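You operate a simulated robot arm through the tools that you are given. There is no shell and no other tool. Be economical: measure what you need, move in short steps, check, and stop when the job is done.

The job below is to be done with a simulated robot arm. You get a single attempt, and the scene is never put back.

Task
Plug the press in at the red wall socket and switch the socket on.
Fine: swing the socket's lid up first; the green lamp must be lit.

It is judged by the outcome, as a careful person would: the job done as asked, and still so three seconds after it is handed in. It fails if anything else is knocked over, pushed out of place, dropped, spilled or broken. A push-on lid holds only when it is set on centred and level and pressed home; a screw cap is set on level and turned clockwise until tight.

Robot
A 6-joint arm with a two-finger parallel gripper, fixed in place. Base frame: the origin is at the foot of the arm, x ahead of it, y to its left, z up. Units: m, rad, N and s.
With the tool pointing down near the work surface it reaches from about 0.14 to 0.82 m from the base axis. Its first joint turns from -2.897 to 2.897 rad. Payload 3.91 kg.
The TCP is the grasp point between the finger pads, 0.03 m short of the fingertips. In the tool frame z runs along the fingers and y along their closing line. The gripper opens to 0.11 m. The fingers are 0.02 m wide and 0.01 m thick; the gripper's body (0.048 by 0.112 m) begins 0.055 m behind the TCP.
Orientation is told as [roll, pitch, yaw] about the base's x, y, z axes, in that order, counted from this pose: with the fingers straight down and closing along the base's y, the tool's x points along the base's -x, its y along +y and its z along -z.

Tools
- The arm moves only by the tool servo_tool. Its argument "rows" is a list of rows, each a list of 7 numbers: the finger opening in cm, from 0 to 11, then the shift along the tool's x, y, z in cm, then the turn, a rotation vector about the tool's x, y, z in rad. In form: [[hand, x, y, z, rx, ry, rz], ...]. A call has 1 to 12 rows; each row shifts and turns the commanded pose from where the row before left it, along the tool's axes as they then stand. Each row takes 0.2 s and may step no farther than 0.05 m and 0.15 rad from the row before; otherwise, or with a gripper value out of range, the whole call is refused. A pose out of reach is approached as far as the arm can. The call stops where the force on the tool passes 90 N (or 10 N more than at its start, if that is more) or the arm is blocked; 0.2 s more then pass. The fingers move at their own pace (about 0.108 m/s each) and stop on an object; they squeeze with about 43 N. The grip force told is the motor's: it shows also when the fingers shut on nothing. Time passes only in rows, and 0.2 s behind the last, so rows that do not move let the fingers close. The reply holds the time, the measured pose of the TCP, the force on the tool along the base axes, the opening and the grip force, in the units named above and with some noise, with the torque about the TCP (base axes, N m) and any sound that the robot's microphone picked up.
- Cameras (640 x 400 px; columns grow to the right, rows downward): "scene" is fixed at [0.0512, 0.5022, 1.62]; the picture's right is [-0.53, -0.85, 0.00], its down [-0.37, 0.23, -0.90] and it looks along [0.77, -0.47, -0.43] (base axes); focal length 360 px, centre (320, 200). "wrist" rides on the gripper at [0.077, 0.007, -0.114] in the tool frame; the picture's right is [-0.09, 1.00, 0.00], its down [-0.80, -0.07, -0.60] and it looks along [-0.59, -0.05, 0.80] (tool axes); focal length 270 px, centre (320, 200). There is no depth. A picture from a camera that has moved, and an enlarged one, comes with that camera's place and axes in the base frame and with its lens.
- grab_frame(camera): a new picture of that camera. It takes no simulated time.
- slide_trunk(by): slides the trunk up (or, below 0, down) by that many m; the arm rides with it, the base frame stays. It gives what a move gives, with no picture.
- close_up(camera, box): a new picture of the part [left, top, right, bottom] of that camera's present view, enlarged. It takes no simulated time.
- finish_job(): hands the job in; it is judged then, once.

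Go step by step. Nothing tells you positions but the pictures and the camera data: compare them with the known pose of the tool, close in by small moves and look again before you grip or let go. The budget is 120 turns and 68 pictures, counting those below and the enlarged ones. Unless the task says otherwise, let go and move clear before handing in, and close with one line.

The tools are called after ">>>" as a command line: name --pt "numbers of a row" for each row, then --argument value for the rest, lists and objects as JSON in quotes. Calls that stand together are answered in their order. servo_tool: Moves the arm, as the interface text tells. Its arguments: {"type":"object","properties":{"rows":{"type":"array"}},"required":["rows"]} The other tools are called the same way: slide_trunk (by) slides the trunk up or down; grab_frame (camera) takes a picture; close_up (camera, box) takes an enlarged picture of a part of a camera's view; finish_job () hands the job in.

At the start:

```text
time: 0.0
tool_pos: [0.3181, 0.164, 1.4072]
tcp_rot: [0.001, -0.002, -0.001]
force: [-0.5, -1.1, -0.4]
torque: [-0.01, 0.0, 0.0]
grip_width: 0.1103
gripper_force: 0.2
trunk travel left (down, up): [-0.488, 0.052]
```

scene: 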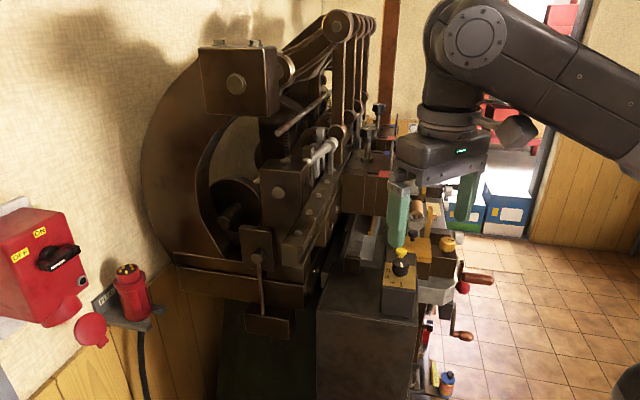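
wrist: 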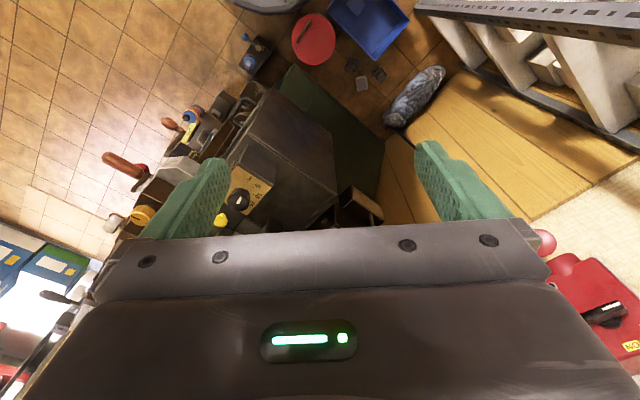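

I see a red wall socket with a rotary switch at the left of the scene, and a red plug standing in a holder beside it. I'll look closer at both.

>>> close_up --camera "scene" --box '[0, 180, 192, 300]'

>>> close_up --camera "scene" --box '[0, 240, 256, 400]'

>>> close_up --camera "wrist" --box '[480, 200, 640, 400]'

```text
3.33 times, centred on (96, 240) of scene
camera zoom: at [0.0512, 0.5022, 1.62], right [-0.53, -0.85, 0.0], down [-0.37, 0.23, -0.9], along [0.77, -0.47, -0.43], focal length 1198 px, centre (1067, 67)
```

zoom: 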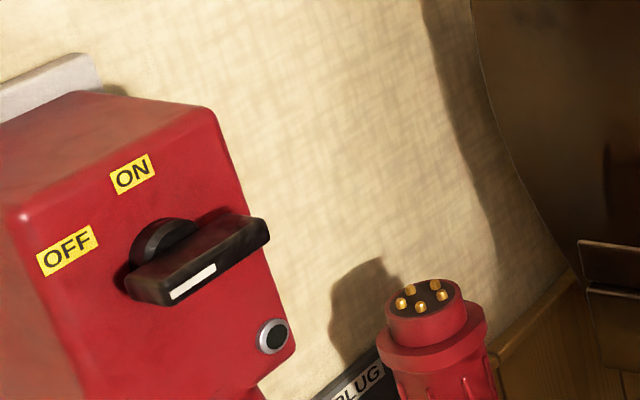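

```text
2.50 times, centred on (128, 320) of scene
camera zoom: at [0.0512, 0.5022, 1.62], right [-0.53, -0.85, 0.0], down [-0.37, 0.23, -0.9], along [0.77, -0.47, -0.43], focal length 899 px, centre (800, -100)
```

zoom: 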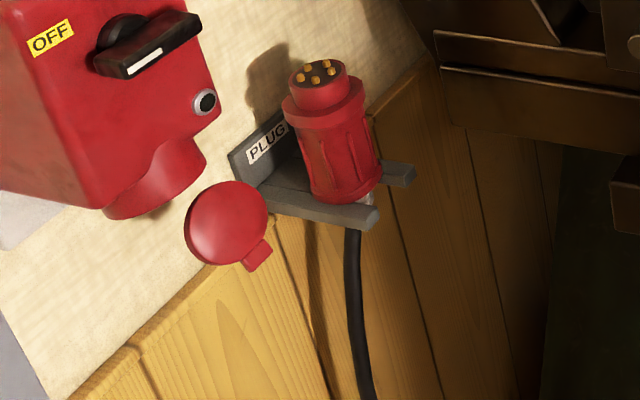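

```text
2.00 times, centred on (560, 300) of wrist
camera zoom: at [0.2421, 0.1701, 1.521], right [0.09, 1.0, 0.0], down [0.8, -0.07, 0.6], along [0.59, -0.05, -0.8], focal length 541 px, centre (-160, 0)
```

zoom: 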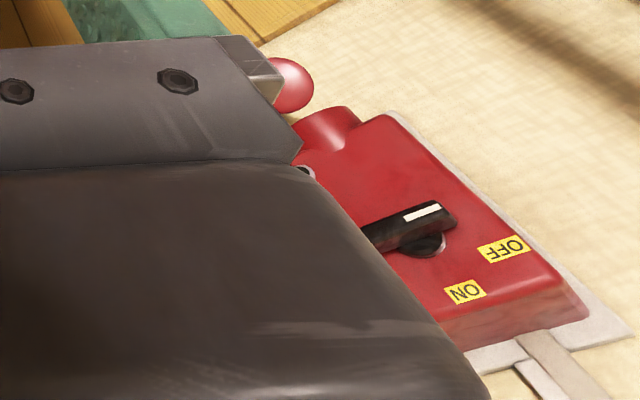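

The socket wall is angled about 45° in yaw, with the box's front face about 0.955 m out along (0.707, 0.707). I'll turn the tool to face the wall in two short stages.

>>> servo_tool --pt "11 0 0 0 0 0 -0.131" --pt "11 0 0 0 0 0 -0.131" --pt "11 0 0 0 0 0 -0.131" --pt "11 0 0 0 0 0 -0.131" --pt "11 0 0 0 0 0 -0.131" --pt "11 0 0 0 0 0 -0.131"

>>> servo_tool --pt "11 0 0 0 0 -0.1428 0" --pt "11 0 0 0 0 -0.1428 0" --pt "11 0 0 0 0 -0.1428 0" --pt "11 0 0 0 0 -0.1428 0" --pt "11 0 0 0 0 -0.1428 0" --pt "11 0 0 0 0 -0.1428 0" --pt "11 0 0 0 0 -0.1428 0" --pt "11 0 0 0 0 -0.1428 0" --pt "11 0 0 0 0 -0.1428 0" --pt "11 0 0 0 0 -0.1428 0" --pt "11 0 0 0 0 -0.1428 0"

>>> grab_frame --camera "wrist"

>>> grab_frame --camera "scene"

```text
time: 1.4
tool_pos: [0.319, 0.1641, 1.4067]
tcp_rot: [-0.001, -0.003, 0.789]
force: [0.3, -0.9, 0.5]
torque: [0.0, -0.01, -0.04]
grip_width: 0.11
gripper_force: 0.0
trunk travel left (down, up): [-0.488, 0.052]
```

```text
time: 3.8
tool_pos: [0.3183, 0.1635, 1.4069]
tcp_rot: [-2.981, -1.566, -2.516]
force: [-1.3, 0.4, 0.6]
torque: [0.01, -0.02, -0.03]
grip_width: 0.1099
gripper_force: 0.0
trunk travel left (down, up): [-0.488, 0.052]
```

```text
62 pictures are left
camera wrist: at [0.2331, 0.0876, 1.329], right [-0.71, 0.7, 0.09], down [-0.37, -0.47, 0.8], along [0.6, 0.53, 0.6], focal length 270 px, centre (320, 200)
```

wrist: 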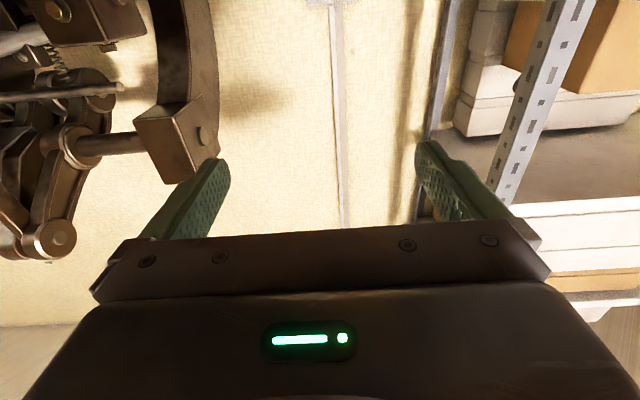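

```text
61 pictures are left
```

scene: 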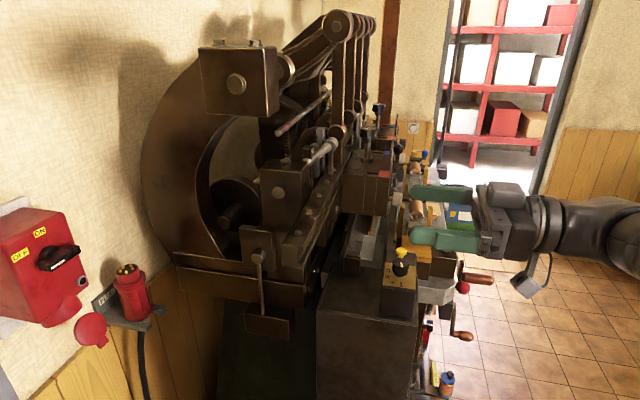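

The upside-down wrist view is aimed above the socket. I'll tilt the tool down so the camera looks straight at the wall, and drop the trunk a little.

>>> servo_tool --pt "11 0 0 0 0 0.14 0" --pt "11 0 0 0 0 0.14 0" --pt "11 0 0 0 0 0.14 0" --pt "11 0 0 0 0 0.14 0" --pt "11 0 0 0 0 0.14 0"

>>> slide_trunk --by -0.15

>>> grab_frame --camera "wrist"

```text
time: 5.0
tool_pos: [0.32, 0.1643, 1.4066]
tcp_rot: [0.0, -0.871, 0.787]
force: [0.3, -1.6, 0.5]
torque: [0.01, 0.01, 0.0]
grip_width: 0.1101
gripper_force: 0.2
trunk travel left (down, up): [-0.488, 0.052]
```

```text
time: 6.8
tool_pos: [0.3191, 0.1642, 1.2566]
tcp_rot: [0.001, -0.873, 0.787]
force: [-1.1, 0.5, -0.4]
torque: [-0.01, 0.03, 0.04]
grip_width: 0.11
gripper_force: 0.0
trunk travel left (down, up): [-0.338, 0.202]
```

```text
60 pictures are left
camera wrist: at [0.2177, 0.0713, 1.2712], right [-0.67, 0.74, 0.07], down [0.09, -0.01, 1.0], along [0.74, 0.67, -0.06], focal length 270 px, centre (320, 200)
```

wrist: 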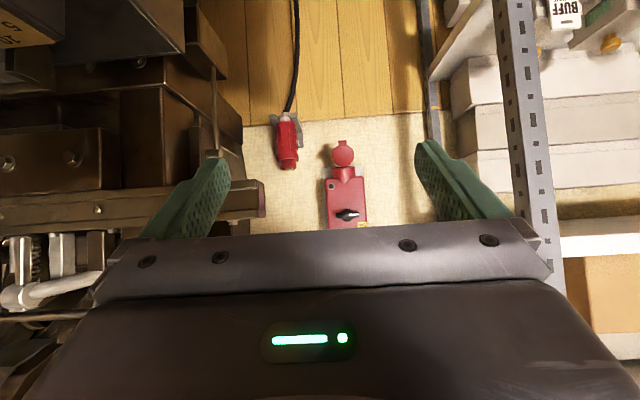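

The plug and socket now show clearly between the fingers, though inverted. I'll take a close-up.

>>> close_up --camera "wrist" --box '[240, 100, 400, 230]'

```text
3.08 times, centred on (320, 165) of wrist
camera zoom: at [0.2177, 0.0713, 1.2712], right [-0.67, 0.74, 0.07], down [0.09, -0.01, 1.0], along [0.74, 0.67, -0.06], focal length 832 px, centre (320, 308)
```

zoom: 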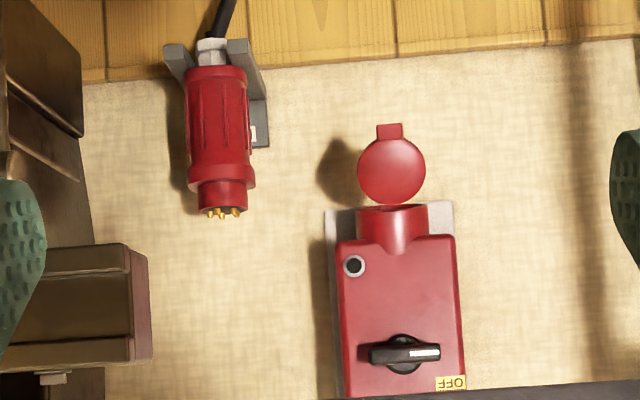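

The lid hangs at the front of the slanted socket neck (n≈0.93, w≈0.07, z≈1.11), and the plug sits to its right. I'll move in low and level to look up into the socket mouth.

>>> slide_trunk --by -0.22

>>> servo_tool --pt "11 0 0 0 0 -0.14 0" --pt "11 0 0 0 0 -0.14 0" --pt "11 0 0 0 0 -0.14 0" --pt "11 0 0 0 0 -0.14 0" --pt "11 0 0 0 0 -0.14 0" --pt "11 0 1 4 0 0 0" --pt "11 0 1 4 0 0 0" --pt "11 0 1 4 0 0 0" --pt "11 0 1 4 0 0 0" --pt "11 0 0 4 0 0 0"

>>> grab_frame --camera "wrist"

```text
time: 9.1
tool_pos: [0.3195, 0.1631, 1.0365]
tcp_rot: [0.0, -0.872, 0.788]
force: [0.3, -0.7, 0.3]
torque: [-0.01, -0.02, 0.0]
grip_width: 0.1098
gripper_force: 0.0
trunk travel left (down, up): [-0.118, 0.422]
```

```text
time: 11.3
tool_pos: [0.3432, 0.1961, 1.0379]
tcp_rot: [2.147, -1.565, -1.357]
force: [0.2, 0.0, -0.2]
torque: [-0.01, 0.01, 0.01]
grip_width: 0.1102
gripper_force: 0.0
out of reach, approached as far as the arm can: row 7, 8, 9, 10
trunk travel left (down, up): [-0.118, 0.422]
```

```text
58 pictures are left
camera wrist: at [0.2587, 0.1185, 0.9593], right [-0.71, 0.7, 0.09], down [-0.37, -0.48, 0.8], along [0.6, 0.53, 0.59], focal length 270 px, centre (320, 200)
```

wrist: 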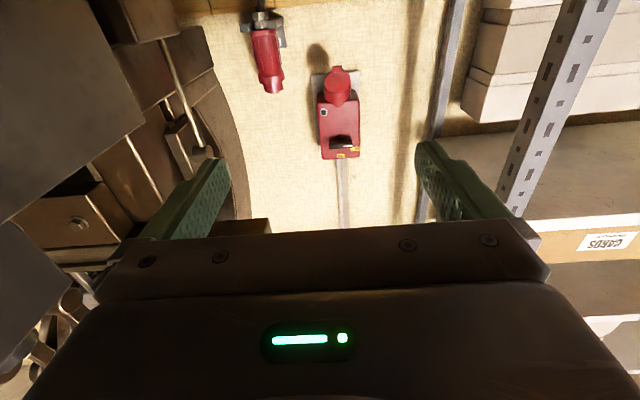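

The arm stopped early and reports out of reach. I'll test whether a plain forward step works from here.

>>> servo_tool --pt "11 0 0 3 0 0 0" --pt "11 0 0 3 0 0 0"

>>> grab_frame --camera "scene"

```text
time: 11.9
tool_pos: [0.344, 0.1943, 1.0377]
tcp_rot: [2.124, -1.565, -1.335]
force: [-0.1, 0.1, -0.1]
torque: [0.01, 0.0, 0.01]
grip_width: 0.1098
gripper_force: 0.0
out of reach, approached as far as the arm can: row 1, 2
trunk travel left (down, up): [-0.118, 0.422]
```

```text
57 pictures are left
```

scene: 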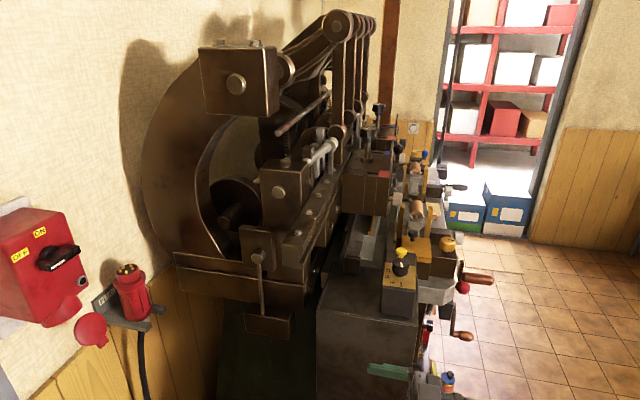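

A level tool seems to hit a joint limit here. I'll tilt back down about 40° and move forward in that attitude to learn the limits.

>>> servo_tool --pt "11 0 0 0 0 0.14 0" --pt "11 0 0 0 0 0.14 0" --pt "11 0 0 0 0 0.14 0" --pt "11 0 0 0 0 0.14 0" --pt "11 0 0 0 0 0.14 0" --pt "11 -2.5 0 3 0 0 0" --pt "11 -2.5 0 3 0 0 0" --pt "11 -2.5 0 3 0 0 0" --pt "11 -2.5 0 3 0 0 0"

```text
time: 13.9
tool_pos: [0.4525, 0.3086, 1.0374]
tcp_rot: [-0.001, -0.872, 0.786]
force: [0.5, -1.0, 0.1]
torque: [-0.01, 0.05, 0.03]
grip_width: 0.1099
gripper_force: 0.0
trunk travel left (down, up): [-0.118, 0.422]
```

Moving forward works in this tilt. I'll level gradually here.

>>> servo_tool --pt "11 0 0 0 0 -0.14 0" --pt "11 0 0 0 0 -0.14 0" --pt "11 0 0 0 0 -0.14 0" --pt "11 0 0 0 0 -0.14 0" --pt "11 0 0 0 0 -0.14 0"

>>> grab_frame --camera "wrist"

```text
time: 15.1
tool_pos: [0.4513, 0.3069, 1.0354]
tcp_rot: [-2.888, -1.567, -2.609]
force: [0.6, -0.3, -0.6]
torque: [0.02, -0.04, -0.03]
grip_width: 0.1099
gripper_force: 0.1
trunk travel left (down, up): [-0.118, 0.422]
```

```text
56 pictures are left
camera wrist: at [0.367, 0.2312, 0.9584], right [-0.71, 0.7, 0.09], down [-0.37, -0.47, 0.8], along [0.6, 0.53, 0.6], focal length 270 px, centre (320, 200)
```

wrist: 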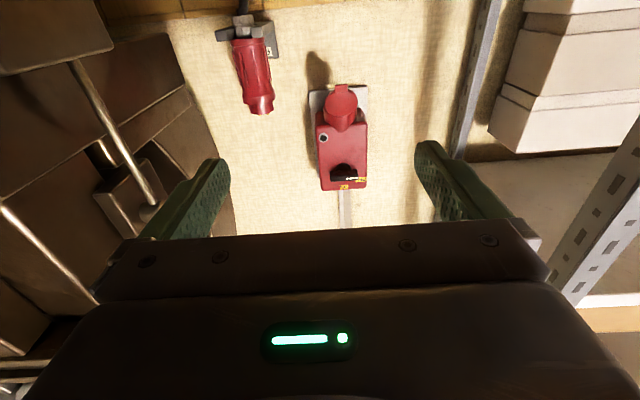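

The level pose works out here. I'll zoom in on the socket and the plug.

>>> close_up --camera "wrist" --box '[296, 70, 392, 200]'

>>> close_up --camera "wrist" --box '[200, 0, 296, 130]'

```text
3.08 times, centred on (344, 135) of wrist
camera zoom: at [0.367, 0.2312, 0.9584], right [-0.71, 0.7, 0.09], down [-0.37, -0.47, 0.8], along [0.6, 0.53, 0.6], focal length 832 px, centre (246, 400)
```

zoom: 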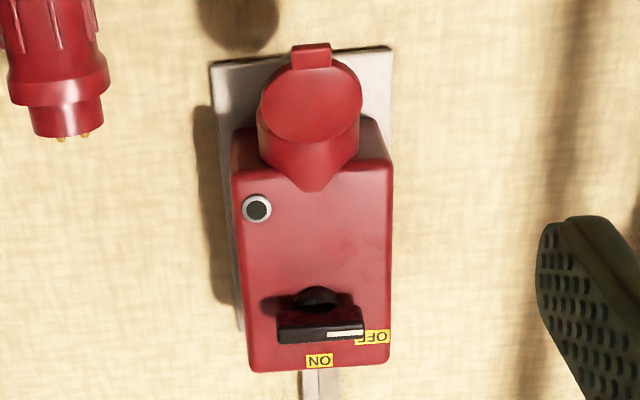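

```text
3.08 times, centred on (248, 65) of wrist
camera zoom: at [0.367, 0.2312, 0.9584], right [-0.71, 0.7, 0.09], down [-0.37, -0.47, 0.8], along [0.6, 0.53, 0.6], focal length 832 px, centre (542, 615)
```

zoom: 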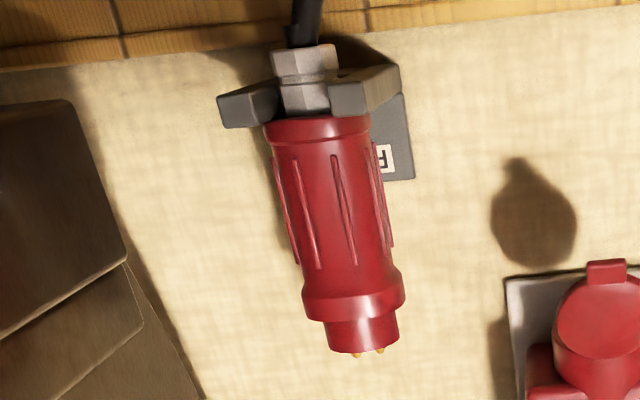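

I need the lid's hinge and mouth geometry, so I'll zoom the scene camera tightly on it.

>>> close_up --camera "scene" --box '[20, 280, 116, 360]'

>>> close_up --camera "wrist" --box '[310, 75, 374, 135]'

```text
5.00 times, centred on (68, 320) of scene
camera zoom: at [0.0512, 0.5022, 1.62], right [-0.53, -0.85, 0.0], down [-0.37, 0.23, -0.9], along [0.77, -0.47, -0.43], focal length 1798 px, centre (1580, -400)
```

zoom: 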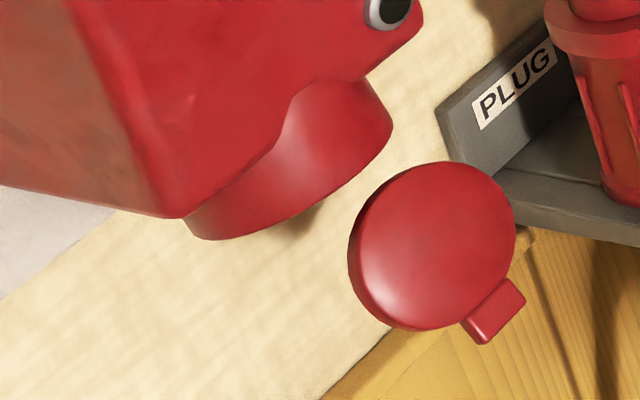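

```text
6.67 times, centred on (342, 105) of wrist
camera zoom: at [0.367, 0.2312, 0.9584], right [-0.71, 0.7, 0.09], down [-0.37, -0.47, 0.8], along [0.6, 0.53, 0.6], focal length 1802 px, centre (173, 833)
```

zoom: 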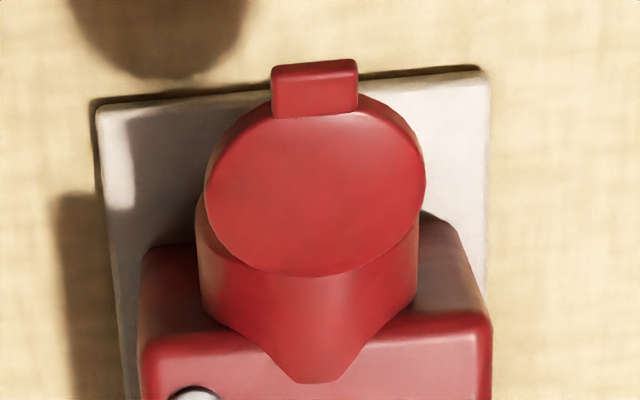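

The lid hinges at the front rim (about n=0.942, z=1.143) and hangs outward about 30°, with its tab end at n≈0.905, z≈1.083. I'll close the fingers and approach under the tab in steps.

>>> servo_tool --pt "2 0 1.1 4 0 0 0" --pt "0 0 1.1 4 0 0 0" --pt "0 0 1.1 4 0 0 0" --pt "0 -1 0 4 0 0 0" --pt "0 -1 0 4 0 0 0" --pt "0 0 0 4 0 0 0"

>>> grab_frame --camera "wrist"

>>> grab_frame --camera "scene"

```text
time: 16.5
tool_pos: [0.5106, 0.4031, 1.0352]
tcp_rot: [-3.104, -1.562, -2.389]
force: [-0.2, 0.2, 0.8]
torque: [0.02, -0.01, 0.02]
grip_width: 0.0
gripper_force: 38.0
out of reach, approached as far as the arm can: row 3, 4, 5, 6
trunk travel left (down, up): [-0.118, 0.422]
```

```text
51 pictures are left
camera wrist: at [0.4267, 0.3269, 0.9573], right [-0.71, 0.7, 0.09], down [-0.37, -0.48, 0.8], along [0.6, 0.53, 0.6], focal length 270 px, centre (320, 200)
```

wrist: 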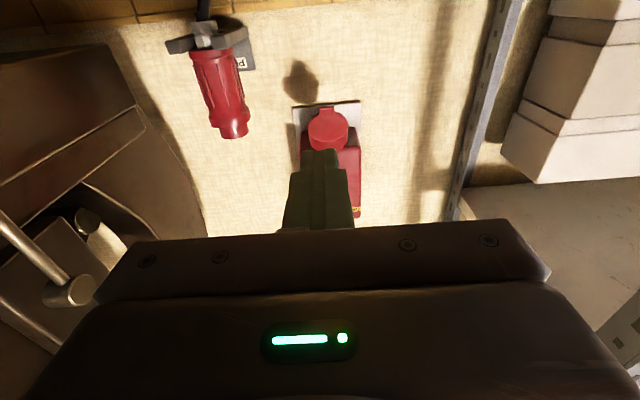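

```text
50 pictures are left
```

scene: 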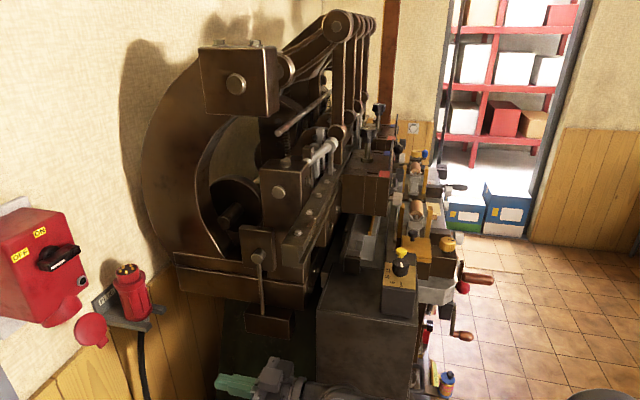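

Reach is limited with the arm held high relative to its shoulder. I'll raise the trunk by 0.3 m and lower the arm by the same amount, then try forward again.

>>> slide_trunk --by 0.3

>>> servo_tool --pt "0 4 0 0 0 0 0" --pt "0 4 0 0 0 0 0" --pt "0 4 0 0 0 0 0" --pt "0 4 0 0 0 0 0" --pt "0 4 0 0 0 0 0" --pt "0 4 0 0 0 0 0" --pt "0 4 0 0 0 0 0"

>>> servo_tool --pt "0 0 0 4 0 0 0" --pt "0 0 0 4 0 0 0"

```text
time: 19.5
tool_pos: [0.5108, 0.4039, 1.3345]
tcp_rot: [-3.058, -1.565, -2.437]
force: [0.4, -1.4, 0.9]
torque: [-0.02, -0.03, -0.03]
grip_width: 0.0001
gripper_force: 38.1
trunk travel left (down, up): [-0.418, 0.122]
```

```text
time: 21.1
tool_pos: [0.5152, 0.4059, 1.0527]
tcp_rot: [-3.084, -1.565, -2.409]
force: [0.5, 0.1, 0.0]
torque: [-0.02, -0.01, 0.02]
grip_width: 0.0
gripper_force: 37.5
trunk travel left (down, up): [-0.418, 0.122]
```

```text
time: 21.7
tool_pos: [0.57, 0.4621, 1.0541]
tcp_rot: [-3.078, -1.564, -2.413]
force: [0.1, 0.9, 0.3]
torque: [-0.01, -0.01, -0.02]
grip_width: 0.0001
gripper_force: 37.8
trunk travel left (down, up): [-0.418, 0.122]
```

That fixed the reach. I'll continue forward, just short of the tab, and look.

>>> servo_tool --pt "0 0 0.7 4 0 0 0" --pt "0 0 0 4 0 0 0" --pt "0 0 0 4 0 0 0"

>>> close_up --camera "scene" --box '[0, 200, 240, 360]'

>>> grab_frame --camera "wrist"

```text
time: 22.5
tool_pos: [0.6492, 0.5516, 1.0555]
tcp_rot: [-3.104, -1.562, -2.39]
force: [-1.2, -0.2, -0.5]
torque: [-0.01, -0.03, 0.02]
grip_width: 0.0001
gripper_force: 37.9
trunk travel left (down, up): [-0.418, 0.122]
```

```text
2.50 times, centred on (120, 280) of scene
camera zoom: at [0.0512, 0.5022, 1.62], right [-0.53, -0.85, 0.0], down [-0.37, 0.23, -0.9], along [0.77, -0.47, -0.43], focal length 899 px, centre (820, 0)
```

zoom: 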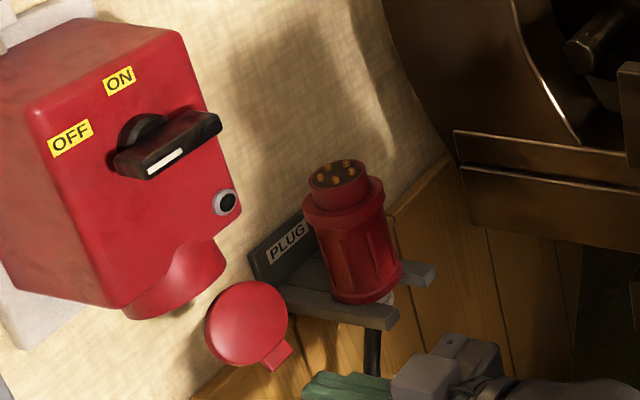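

```text
48 pictures are left
camera wrist: at [0.5649, 0.4756, 0.9778], right [-0.71, 0.7, 0.09], down [-0.37, -0.48, 0.8], along [0.6, 0.53, 0.6], focal length 270 px, centre (320, 200)
```

wrist: 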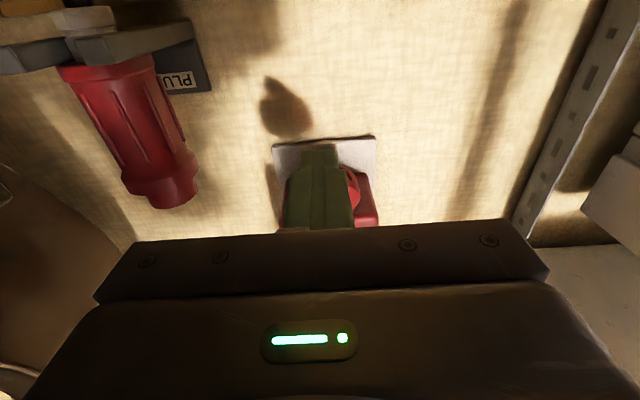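

The fingertips sit just below and in front of the tab. I'll slide 4.5 cm under it and start lifting gently.

>>> servo_tool --pt "0 0 0 2.5 0 0 0" --pt "0 0 0 2 0 0 0" --pt "0 -1 0 0 0 0 0" --pt "0 -1 0 0 0 0 0" --pt "0 -1 0 0 0 0 0"

>>> close_up --camera "scene" --box '[20, 250, 164, 346]'

```text
time: 23.7
tool_pos: [0.6795, 0.5831, 1.0693]
tcp_rot: [0.069, -1.549, 0.722]
force: [-26.0, -23.5, -55.3]
torque: [0.21, -0.24, -0.18]
grip_width: 0.0001
gripper_force: 37.7
trunk travel left (down, up): [-0.418, 0.122]
```

```text
4.17 times, centred on (92, 298) of scene
camera zoom: at [0.0512, 0.5022, 1.62], right [-0.53, -0.85, 0.0], down [-0.37, 0.23, -0.9], along [0.77, -0.47, -0.43], focal length 1498 px, centre (1270, -208)
```

zoom: 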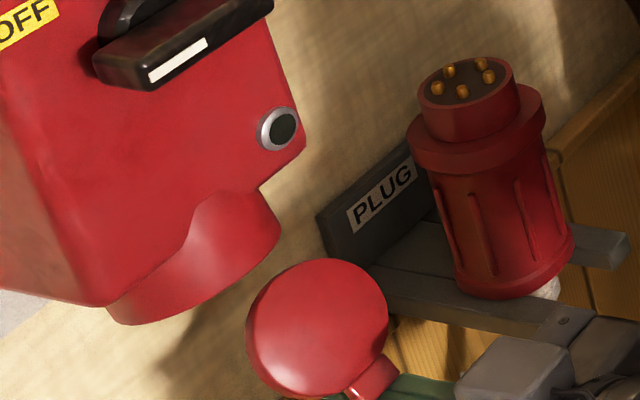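

The finger presses end-on along the lid, so it isn't rotating. I'll ease down a touch, then pull outward while lifting so the lid swings.

>>> servo_tool --pt "0 1.2 0 0.8 0 0 0" --pt "0 -0.7 0 -0.6 0 0 0" --pt "0 -0.4 0 -0.6 0 0 0" --pt "0 -0.4 0 -0.6 0 0 0"

>>> close_up --camera "scene" --box '[20, 250, 164, 346]'

>>> grab_frame --camera "wrist"

```text
time: 24.7
tool_pos: [0.6717, 0.5744, 1.0792]
tcp_rot: [-0.033, -1.559, 0.823]
force: [-30.2, -32.7, -45.3]
torque: [0.28, -0.24, -0.05]
grip_width: 0.0
gripper_force: 38.0
trunk travel left (down, up): [-0.418, 0.122]
```

```text
4.17 times, centred on (92, 298) of scene
camera zoom: at [0.0512, 0.5022, 1.62], right [-0.53, -0.85, 0.0], down [-0.37, 0.23, -0.9], along [0.77, -0.47, -0.43], focal length 1498 px, centre (1270, -208)
```

zoom: 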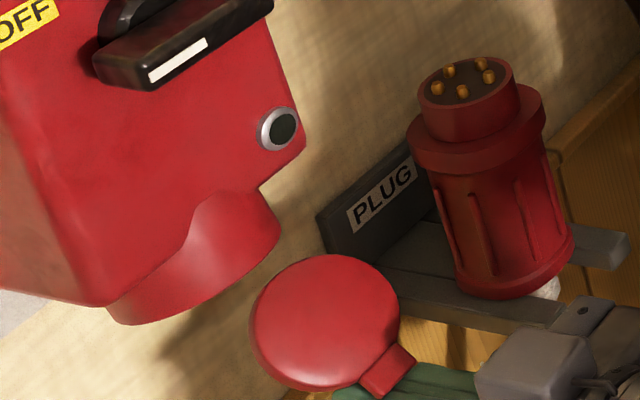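

```text
45 pictures are left
camera wrist: at [0.5865, 0.4968, 1.0027], right [-0.71, 0.7, 0.09], down [-0.36, -0.46, 0.81], along [0.61, 0.54, 0.58], focal length 270 px, centre (320, 200)
```

wrist: 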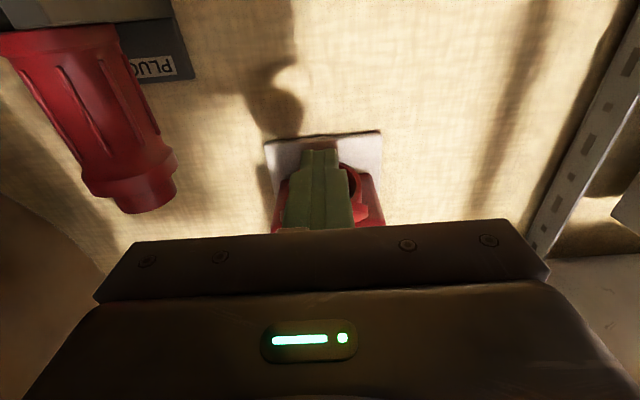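

The lid is swinging up. I'll keep following the arc.

>>> servo_tool --pt "0 -0.4 0 -0.5 0 0 0" --pt "0 -0.5 0 -0.5 0 0 0" --pt "0 -0.6 0 -0.4 0 0 0" --pt "0 -0.6 0 -0.3 0 0 0" --pt "0 -0.7 0 -0.2 0 0 0"

>>> close_up --camera "scene" --box '[20, 250, 164, 346]'

```text
time: 25.9
tool_pos: [0.6566, 0.5594, 1.1226]
tcp_rot: [-3.098, -1.557, -2.395]
force: [-26.7, -32.3, -8.6]
torque: [0.23, -0.15, -0.04]
grip_width: 0.0
gripper_force: 37.8
trunk travel left (down, up): [-0.418, 0.122]
```

```text
4.17 times, centred on (92, 298) of scene
camera zoom: at [0.0512, 0.5022, 1.62], right [-0.53, -0.85, 0.0], down [-0.37, 0.23, -0.9], along [0.77, -0.47, -0.43], focal length 1498 px, centre (1270, -208)
```

zoom: 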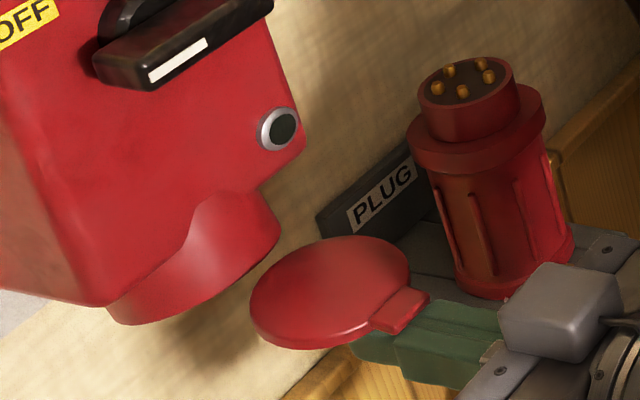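

The lid is now about horizontal. I'll lift it further, past horizontal.

>>> servo_tool --pt "0 -0.8 0 -0.2 0 0 0" --pt "0 -0.8 0 0 0 0 0" --pt "0 -0.8 0 0 0 0 0" --pt "0 -0.8 0 0.2 0 0 0"

>>> close_up --camera "scene" --box '[20, 250, 164, 346]'

```text
time: 26.9
tool_pos: [0.6599, 0.5634, 1.1501]
tcp_rot: [-3.06, -1.562, -2.431]
force: [-0.3, 0.4, 0.9]
torque: [0.03, -0.04, 0.02]
grip_width: 0.0002
gripper_force: 38.2
trunk travel left (down, up): [-0.418, 0.122]
```

```text
4.17 times, centred on (92, 298) of scene
camera zoom: at [0.0512, 0.5022, 1.62], right [-0.53, -0.85, 0.0], down [-0.37, 0.23, -0.9], along [0.77, -0.47, -0.43], focal length 1498 px, centre (1270, -208)
```

zoom: 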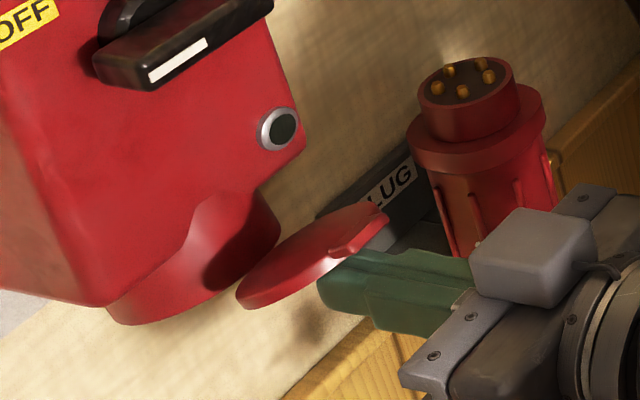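

The lid jumped up above horizontal and the contact force is gone. I'll back off and check that it stays.

>>> servo_tool --pt "0 0.5 0 -3 0 0 0" --pt "0 0 0 -4 0 0 0" --pt "0 0 0 -4 0 0 0"

>>> close_up --camera "scene" --box '[20, 250, 164, 346]'

>>> grab_frame --camera "wrist"

```text
time: 27.7
tool_pos: [0.5812, 0.484, 1.1434]
tcp_rot: [-3.061, -1.562, -2.429]
force: [-0.4, -0.4, 0.1]
torque: [0.0, 0.0, -0.02]
grip_width: 0.0001
gripper_force: 37.6
trunk travel left (down, up): [-0.418, 0.122]
```

```text
4.17 times, centred on (92, 298) of scene
camera zoom: at [0.0512, 0.5022, 1.62], right [-0.53, -0.85, 0.0], down [-0.37, 0.23, -0.9], along [0.77, -0.47, -0.43], focal length 1498 px, centre (1270, -208)
```

zoom: 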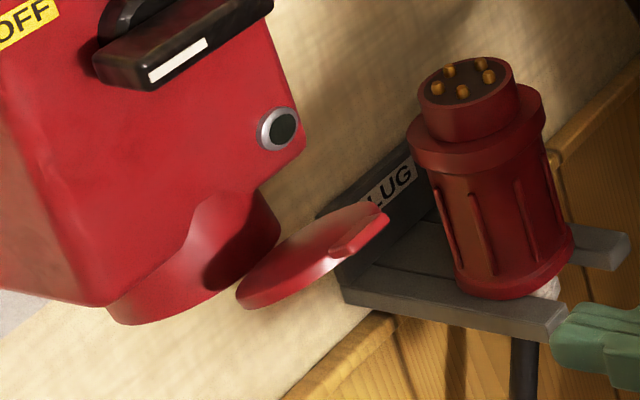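

```text
41 pictures are left
camera wrist: at [0.4971, 0.408, 1.0654], right [-0.71, 0.7, 0.09], down [-0.37, -0.48, 0.8], along [0.6, 0.53, 0.6], focal length 270 px, centre (320, 200)
```

wrist: 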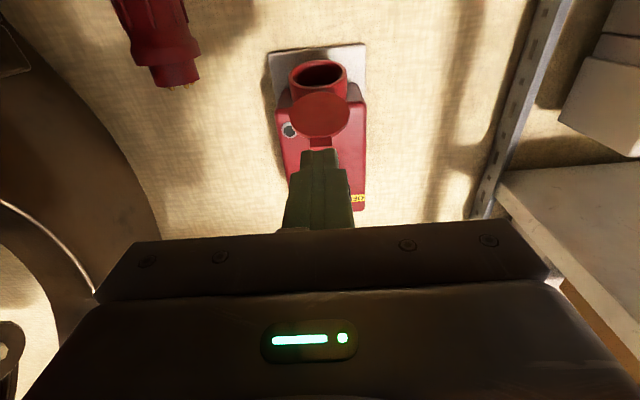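

The lid stays up and the mouth is exposed. I'll zoom in to measure the mouth's tilt and keying.

>>> close_up --camera "wrist" --box '[268, 40, 372, 140]'

>>> close_up --camera "scene" --box '[96, 250, 180, 340]'

```text
4.00 times, centred on (320, 90) of wrist
camera zoom: at [0.4971, 0.408, 1.0654], right [-0.71, 0.7, 0.09], down [-0.37, -0.48, 0.8], along [0.6, 0.53, 0.6], focal length 1081 px, centre (320, 640)
```

zoom: 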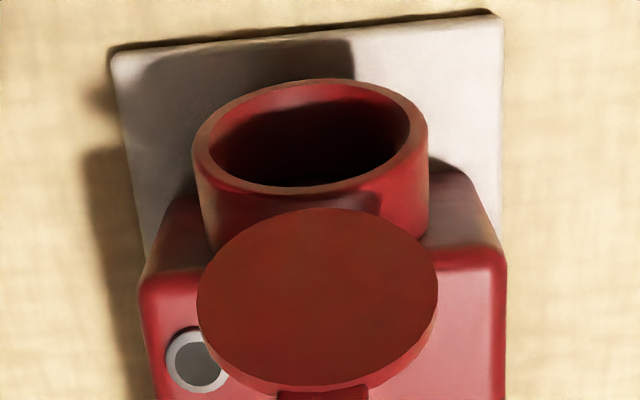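

```text
4.44 times, centred on (138, 295) of scene
camera zoom: at [0.0512, 0.5022, 1.62], right [-0.53, -0.85, 0.0], down [-0.37, 0.23, -0.9], along [0.77, -0.47, -0.43], focal length 1598 px, centre (1129, -222)
```

zoom: 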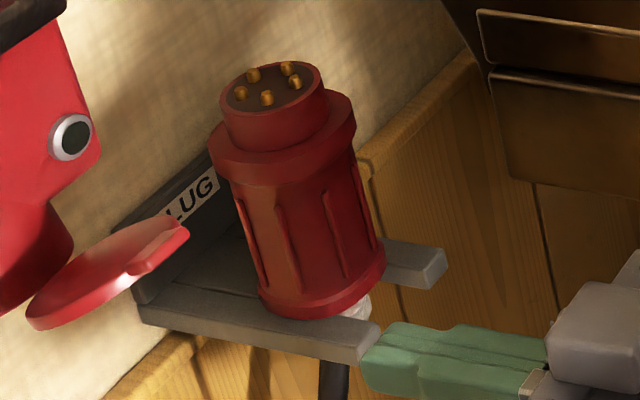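

The mouth centre is near n=0.973, w=0.070, z=1.136, and its axis leans about 15° (up and towards the wall). The plug stands upright at n≈0.98, w≈0.230, with its tip at z≈1.13. I'll back off sideways toward the plug, open the hand and look.

>>> servo_tool --pt "4 1.5 0 -4 0 0 0" --pt "8 2 -4 -1 0 0 0" --pt "11 3 -4 0 0 0 0" --pt "11 3 -4 0 0 0 0"

>>> grab_frame --camera "wrist"

>>> grab_frame --camera "scene"

```text
time: 28.7
tool_pos: [0.6334, 0.3661, 1.0479]
tcp_rot: [3.137, -1.561, -2.344]
force: [0.8, -0.8, 0.3]
torque: [0.0, -0.02, 0.03]
grip_width: 0.11
gripper_force: 0.1
trunk travel left (down, up): [-0.418, 0.122]
```

```text
38 pictures are left
camera wrist: at [0.5498, 0.2892, 0.9693], right [-0.71, 0.7, 0.09], down [-0.37, -0.48, 0.8], along [0.6, 0.53, 0.6], focal length 270 px, centre (320, 200)
```

wrist: 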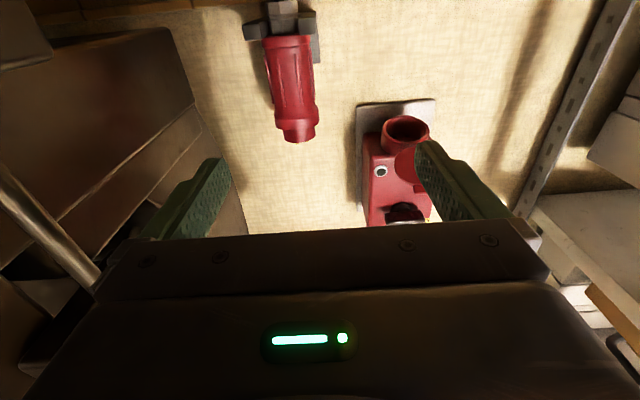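

```text
37 pictures are left
```

scene: 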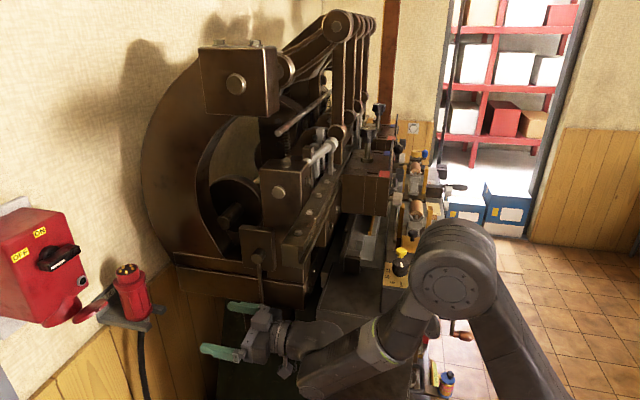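

The plug reads w≈0.229, z mid-body≈1.048, and the path looks clear between the press and the socket. I'll centre on it and go in part way.

>>> servo_tool --pt "11 0 -2 3 0 0 0" --pt "11 0 -2 3 0 0 0" --pt "11 0 0 4 0 0 0" --pt "11 0 0 4 0 0 0"

>>> grab_frame --camera "wrist"

>>> close_up --camera "scene" --box '[60, 230, 300, 380]'

```text
time: 29.7
tool_pos: [0.7614, 0.4375, 1.0486]
tcp_rot: [-3.051, -1.565, -2.442]
force: [-0.7, 0.0, 0.3]
torque: [0.01, 0.03, -0.01]
grip_width: 0.11
gripper_force: 0.0
trunk travel left (down, up): [-0.418, 0.122]
```

```text
36 pictures are left
camera wrist: at [0.6769, 0.3608, 0.9699], right [-0.71, 0.7, 0.09], down [-0.37, -0.48, 0.8], along [0.6, 0.53, 0.6], focal length 270 px, centre (320, 200)
```

wrist: 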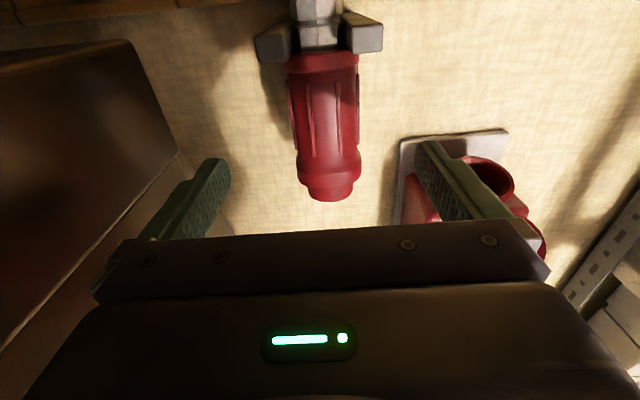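

```text
2.67 times, centred on (180, 305) of scene
camera zoom: at [0.0512, 0.5022, 1.62], right [-0.53, -0.85, 0.0], down [-0.37, 0.23, -0.9], along [0.77, -0.47, -0.43], focal length 959 px, centre (693, -80)
```

zoom: 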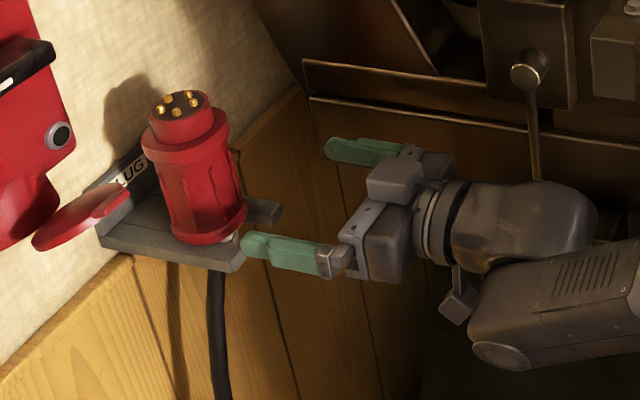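

Aligned within 3 mm. I'll advance the rest of the way around the plug body without closing.

>>> servo_tool --pt "11 0 0.3 4 0 0 0" --pt "11 0 0 4 0 0 0" --pt "11 0 0 3 0 0 0" --pt "11 0 0 1.8 0 0 0"

>>> close_up --camera "scene" --box '[60, 230, 220, 340]'

>>> grab_frame --camera "wrist"

```text
time: 30.7
tool_pos: [0.8465, 0.5295, 1.0497]
tcp_rot: [-3.073, -1.562, -2.422]
force: [0.2, -0.5, -0.6]
torque: [0.0, -0.02, -0.02]
grip_width: 0.1101
gripper_force: 0.0
trunk travel left (down, up): [-0.418, 0.122]
```

```text
3.64 times, centred on (140, 285) of scene
camera zoom: at [0.0512, 0.5022, 1.62], right [-0.53, -0.85, 0.0], down [-0.37, 0.23, -0.9], along [0.77, -0.47, -0.43], focal length 1307 px, centre (974, -109)
```

zoom: 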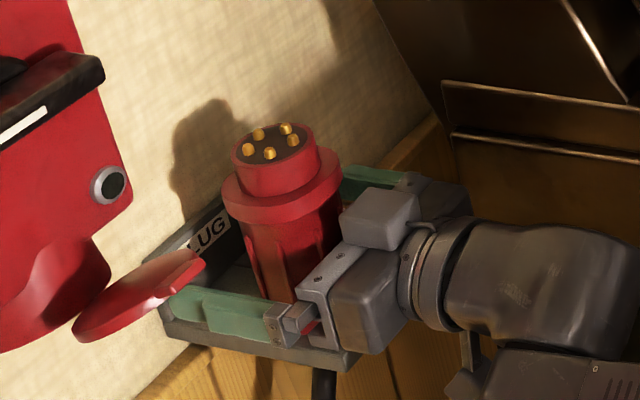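

```text
33 pictures are left
camera wrist: at [0.7624, 0.4531, 0.971], right [-0.71, 0.7, 0.09], down [-0.37, -0.48, 0.8], along [0.6, 0.53, 0.6], focal length 270 px, centre (320, 200)
```

wrist: 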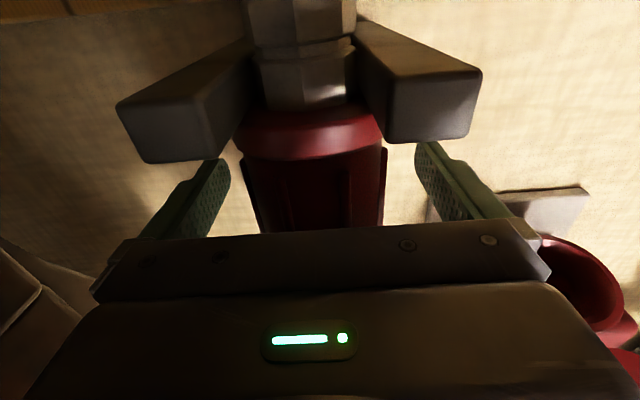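

The plug is centred between the fingers. I'll close the grip on it.

>>> servo_tool --pt "8 0 0 0 0 0 0" --pt "6 0 0 0 0 0 0" --pt "4 0 0 0 0 0 0" --pt "3 0 0 0 0 0 0" --pt "3 0 0 0 0 0 0"

```text
time: 31.9
tool_pos: [0.8466, 0.5286, 1.0501]
tcp_rot: [-3.064, -1.563, -2.43]
force: [-0.5, -0.2, -0.1]
torque: [0.08, 0.13, 0.02]
grip_width: 0.0529
gripper_force: 43.2
trunk travel left (down, up): [-0.418, 0.122]
```

Gripped at 53 mm. I'll lift it slightly and draw it out of the fork.

>>> servo_tool --pt "3 -0.5 0 0 0 0 0" --pt "3 -0.5 0 0 0 0 0" --pt "3 0 0 -2 0 0 0" --pt "3 0 0 -3 0 0 0" --pt "3 0 0 -3 0 0 0" --pt "3 0 0 -3 0 0 0"

>>> close_up --camera "scene" --box '[20, 220, 260, 370]'

```text
time: 33.3
tool_pos: [0.7708, 0.4498, 1.0602]
tcp_rot: [-3.053, -1.563, -2.439]
force: [0.4, -0.7, -3.6]
torque: [0.05, -0.02, -0.02]
grip_width: 0.0529
gripper_force: 43.5
trunk travel left (down, up): [-0.418, 0.122]
```

```text
2.67 times, centred on (140, 295) of scene
camera zoom: at [0.0512, 0.5022, 1.62], right [-0.53, -0.85, 0.0], down [-0.37, 0.23, -0.9], along [0.77, -0.47, -0.43], focal length 959 px, centre (800, -53)
```

zoom: 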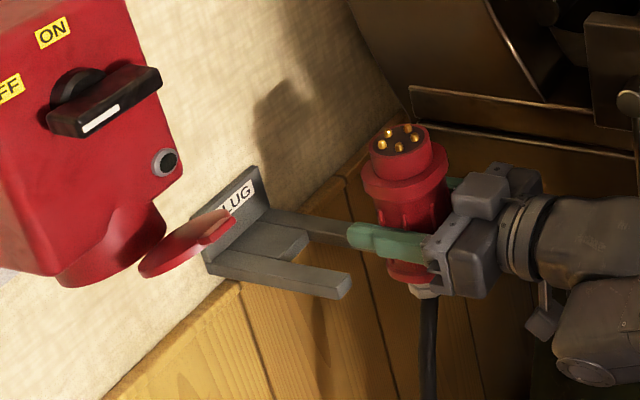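

The plug is out, with its tip about 8 cm above the grip point. I'll lower it, shift across to the socket's line and tilt 14.5°.

>>> servo_tool --pt "3 2 0 -1 0 0 0" --pt "3 2 0 -1 0 0 0" --pt "3 0 4 0 0 0 0" --pt "3 0 4 0 0 0 0" --pt "3 0 4 0 0 0 0" --pt "3 0 3.7 0 0 0 0" --pt "3 0 0 0 0 0.1265 0" --pt "3 0 0 0 0 0.1265 0"

>>> close_up --camera "scene" --box '[20, 240, 180, 350]'

>>> grab_frame --camera "wrist"

```text
time: 35.1
tool_pos: [0.645, 0.548, 1.019]
tcp_rot: [0.0, -1.323, 0.79]
force: [0.6, -0.1, -3.3]
torque: [0.03, -0.01, -0.02]
grip_width: 0.0528
gripper_force: 42.6
trunk travel left (down, up): [-0.418, 0.122]
```

```text
3.64 times, centred on (100, 295) of scene
camera zoom: at [0.0512, 0.5022, 1.62], right [-0.53, -0.85, 0.0], down [-0.37, 0.23, -0.9], along [0.77, -0.47, -0.43], focal length 1307 px, centre (1120, -146)
```

zoom: 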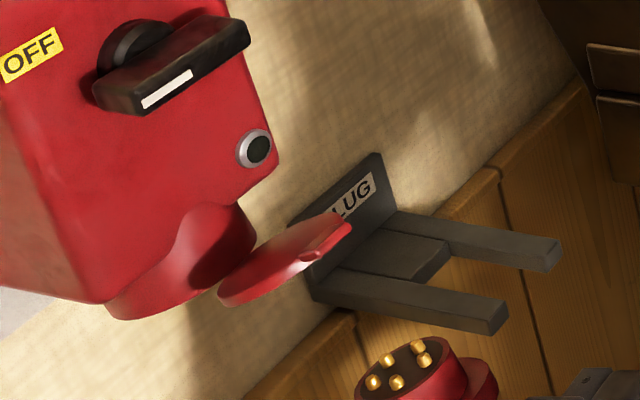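

```text
30 pictures are left
camera wrist: at [0.5496, 0.4601, 0.9722], right [-0.69, 0.72, 0.09], down [-0.22, -0.32, 0.92], along [0.69, 0.62, 0.38], focal length 270 px, centre (320, 200)
```

wrist: 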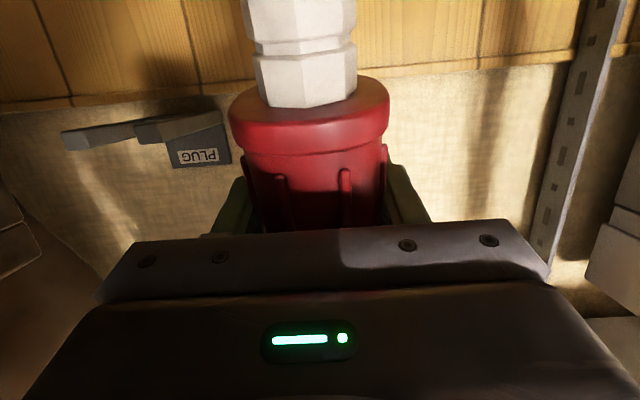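

The grip is steady and the plug tilt matches. I'll take one sharp zoom to refine the mouth centre before moving under it.

>>> close_up --camera "scene" --box '[36, 276, 108, 324]'

>>> servo_tool --pt "3 -1 -0.14 3.5 0 0 0" --pt "3 -1 0 3.5 0 0 0" --pt "3 -0.3 0 2.5 0 0 0"

>>> close_up --camera "scene" --box '[30, 270, 150, 350]'

```text
8.33 times, centred on (72, 300) of scene
camera zoom: at [0.0512, 0.5022, 1.62], right [-0.53, -0.85, 0.0], down [-0.37, 0.23, -0.9], along [0.77, -0.47, -0.43], focal length 2996 px, centre (2387, -633)
```

zoom: 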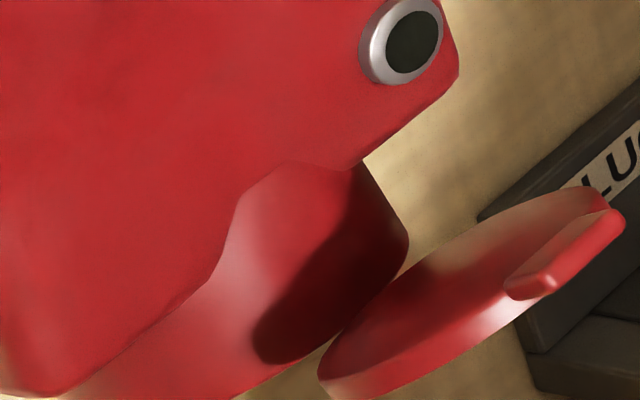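

```text
time: 35.9
tool_pos: [0.6967, 0.5998, 1.02]
tcp_rot: [0.0, -1.328, 0.795]
force: [-0.1, -0.1, -2.7]
torque: [0.02, -0.04, 0.03]
grip_width: 0.0525
gripper_force: 43.6
out of reach, approached as far as the arm can: row 3
trunk travel left (down, up): [-0.418, 0.122]
```

```text
5.00 times, centred on (90, 310) of scene
camera zoom: at [0.0512, 0.5022, 1.62], right [-0.53, -0.85, 0.0], down [-0.37, 0.23, -0.9], along [0.77, -0.47, -0.43], focal length 1798 px, centre (1470, -350)
```

zoom: 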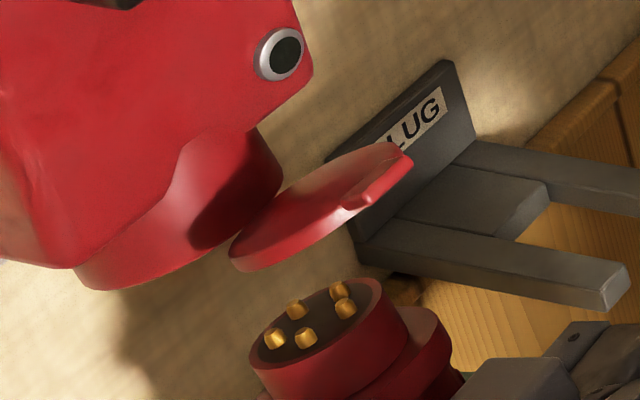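

The reach ended about 3 cm short. I'll lower the arm 0.1 m and raise the trunk by 0.1 m to gain reach.

>>> servo_tool --pt "3 3.23 0 0.83 0 0 0" --pt "3 3.23 0 0.83 0 0 0" --pt "3 3.23 0 0.83 0 0 0"

>>> slide_trunk --by 0.09

>>> servo_tool --pt "3 -0.3 0 1.2 0 0 0" --pt "3 -0.3 0 1.2 0 0 0"

```text
time: 36.7
tool_pos: [0.6984, 0.5981, 0.921]
tcp_rot: [-0.001, -1.323, 0.792]
force: [-0.1, -0.2, -3.3]
torque: [0.02, -0.03, -0.03]
grip_width: 0.053
gripper_force: 43.2
trunk travel left (down, up): [-0.418, 0.122]
```

```text
time: 37.9
tool_pos: [0.6979, 0.5993, 1.0106]
tcp_rot: [-0.001, -1.325, 0.793]
force: [-0.1, -0.1, -3.7]
torque: [0.0, -0.03, 0.0]
grip_width: 0.053
gripper_force: 42.8
trunk travel left (down, up): [-0.508, 0.032]
```

```text
time: 38.5
tool_pos: [0.7171, 0.6166, 1.0096]
tcp_rot: [-0.001, -1.326, 0.796]
force: [-0.1, -0.3, -2.7]
torque: [0.0, -0.01, 0.01]
grip_width: 0.0526
gripper_force: 43.0
trunk travel left (down, up): [-0.508, 0.032]
```

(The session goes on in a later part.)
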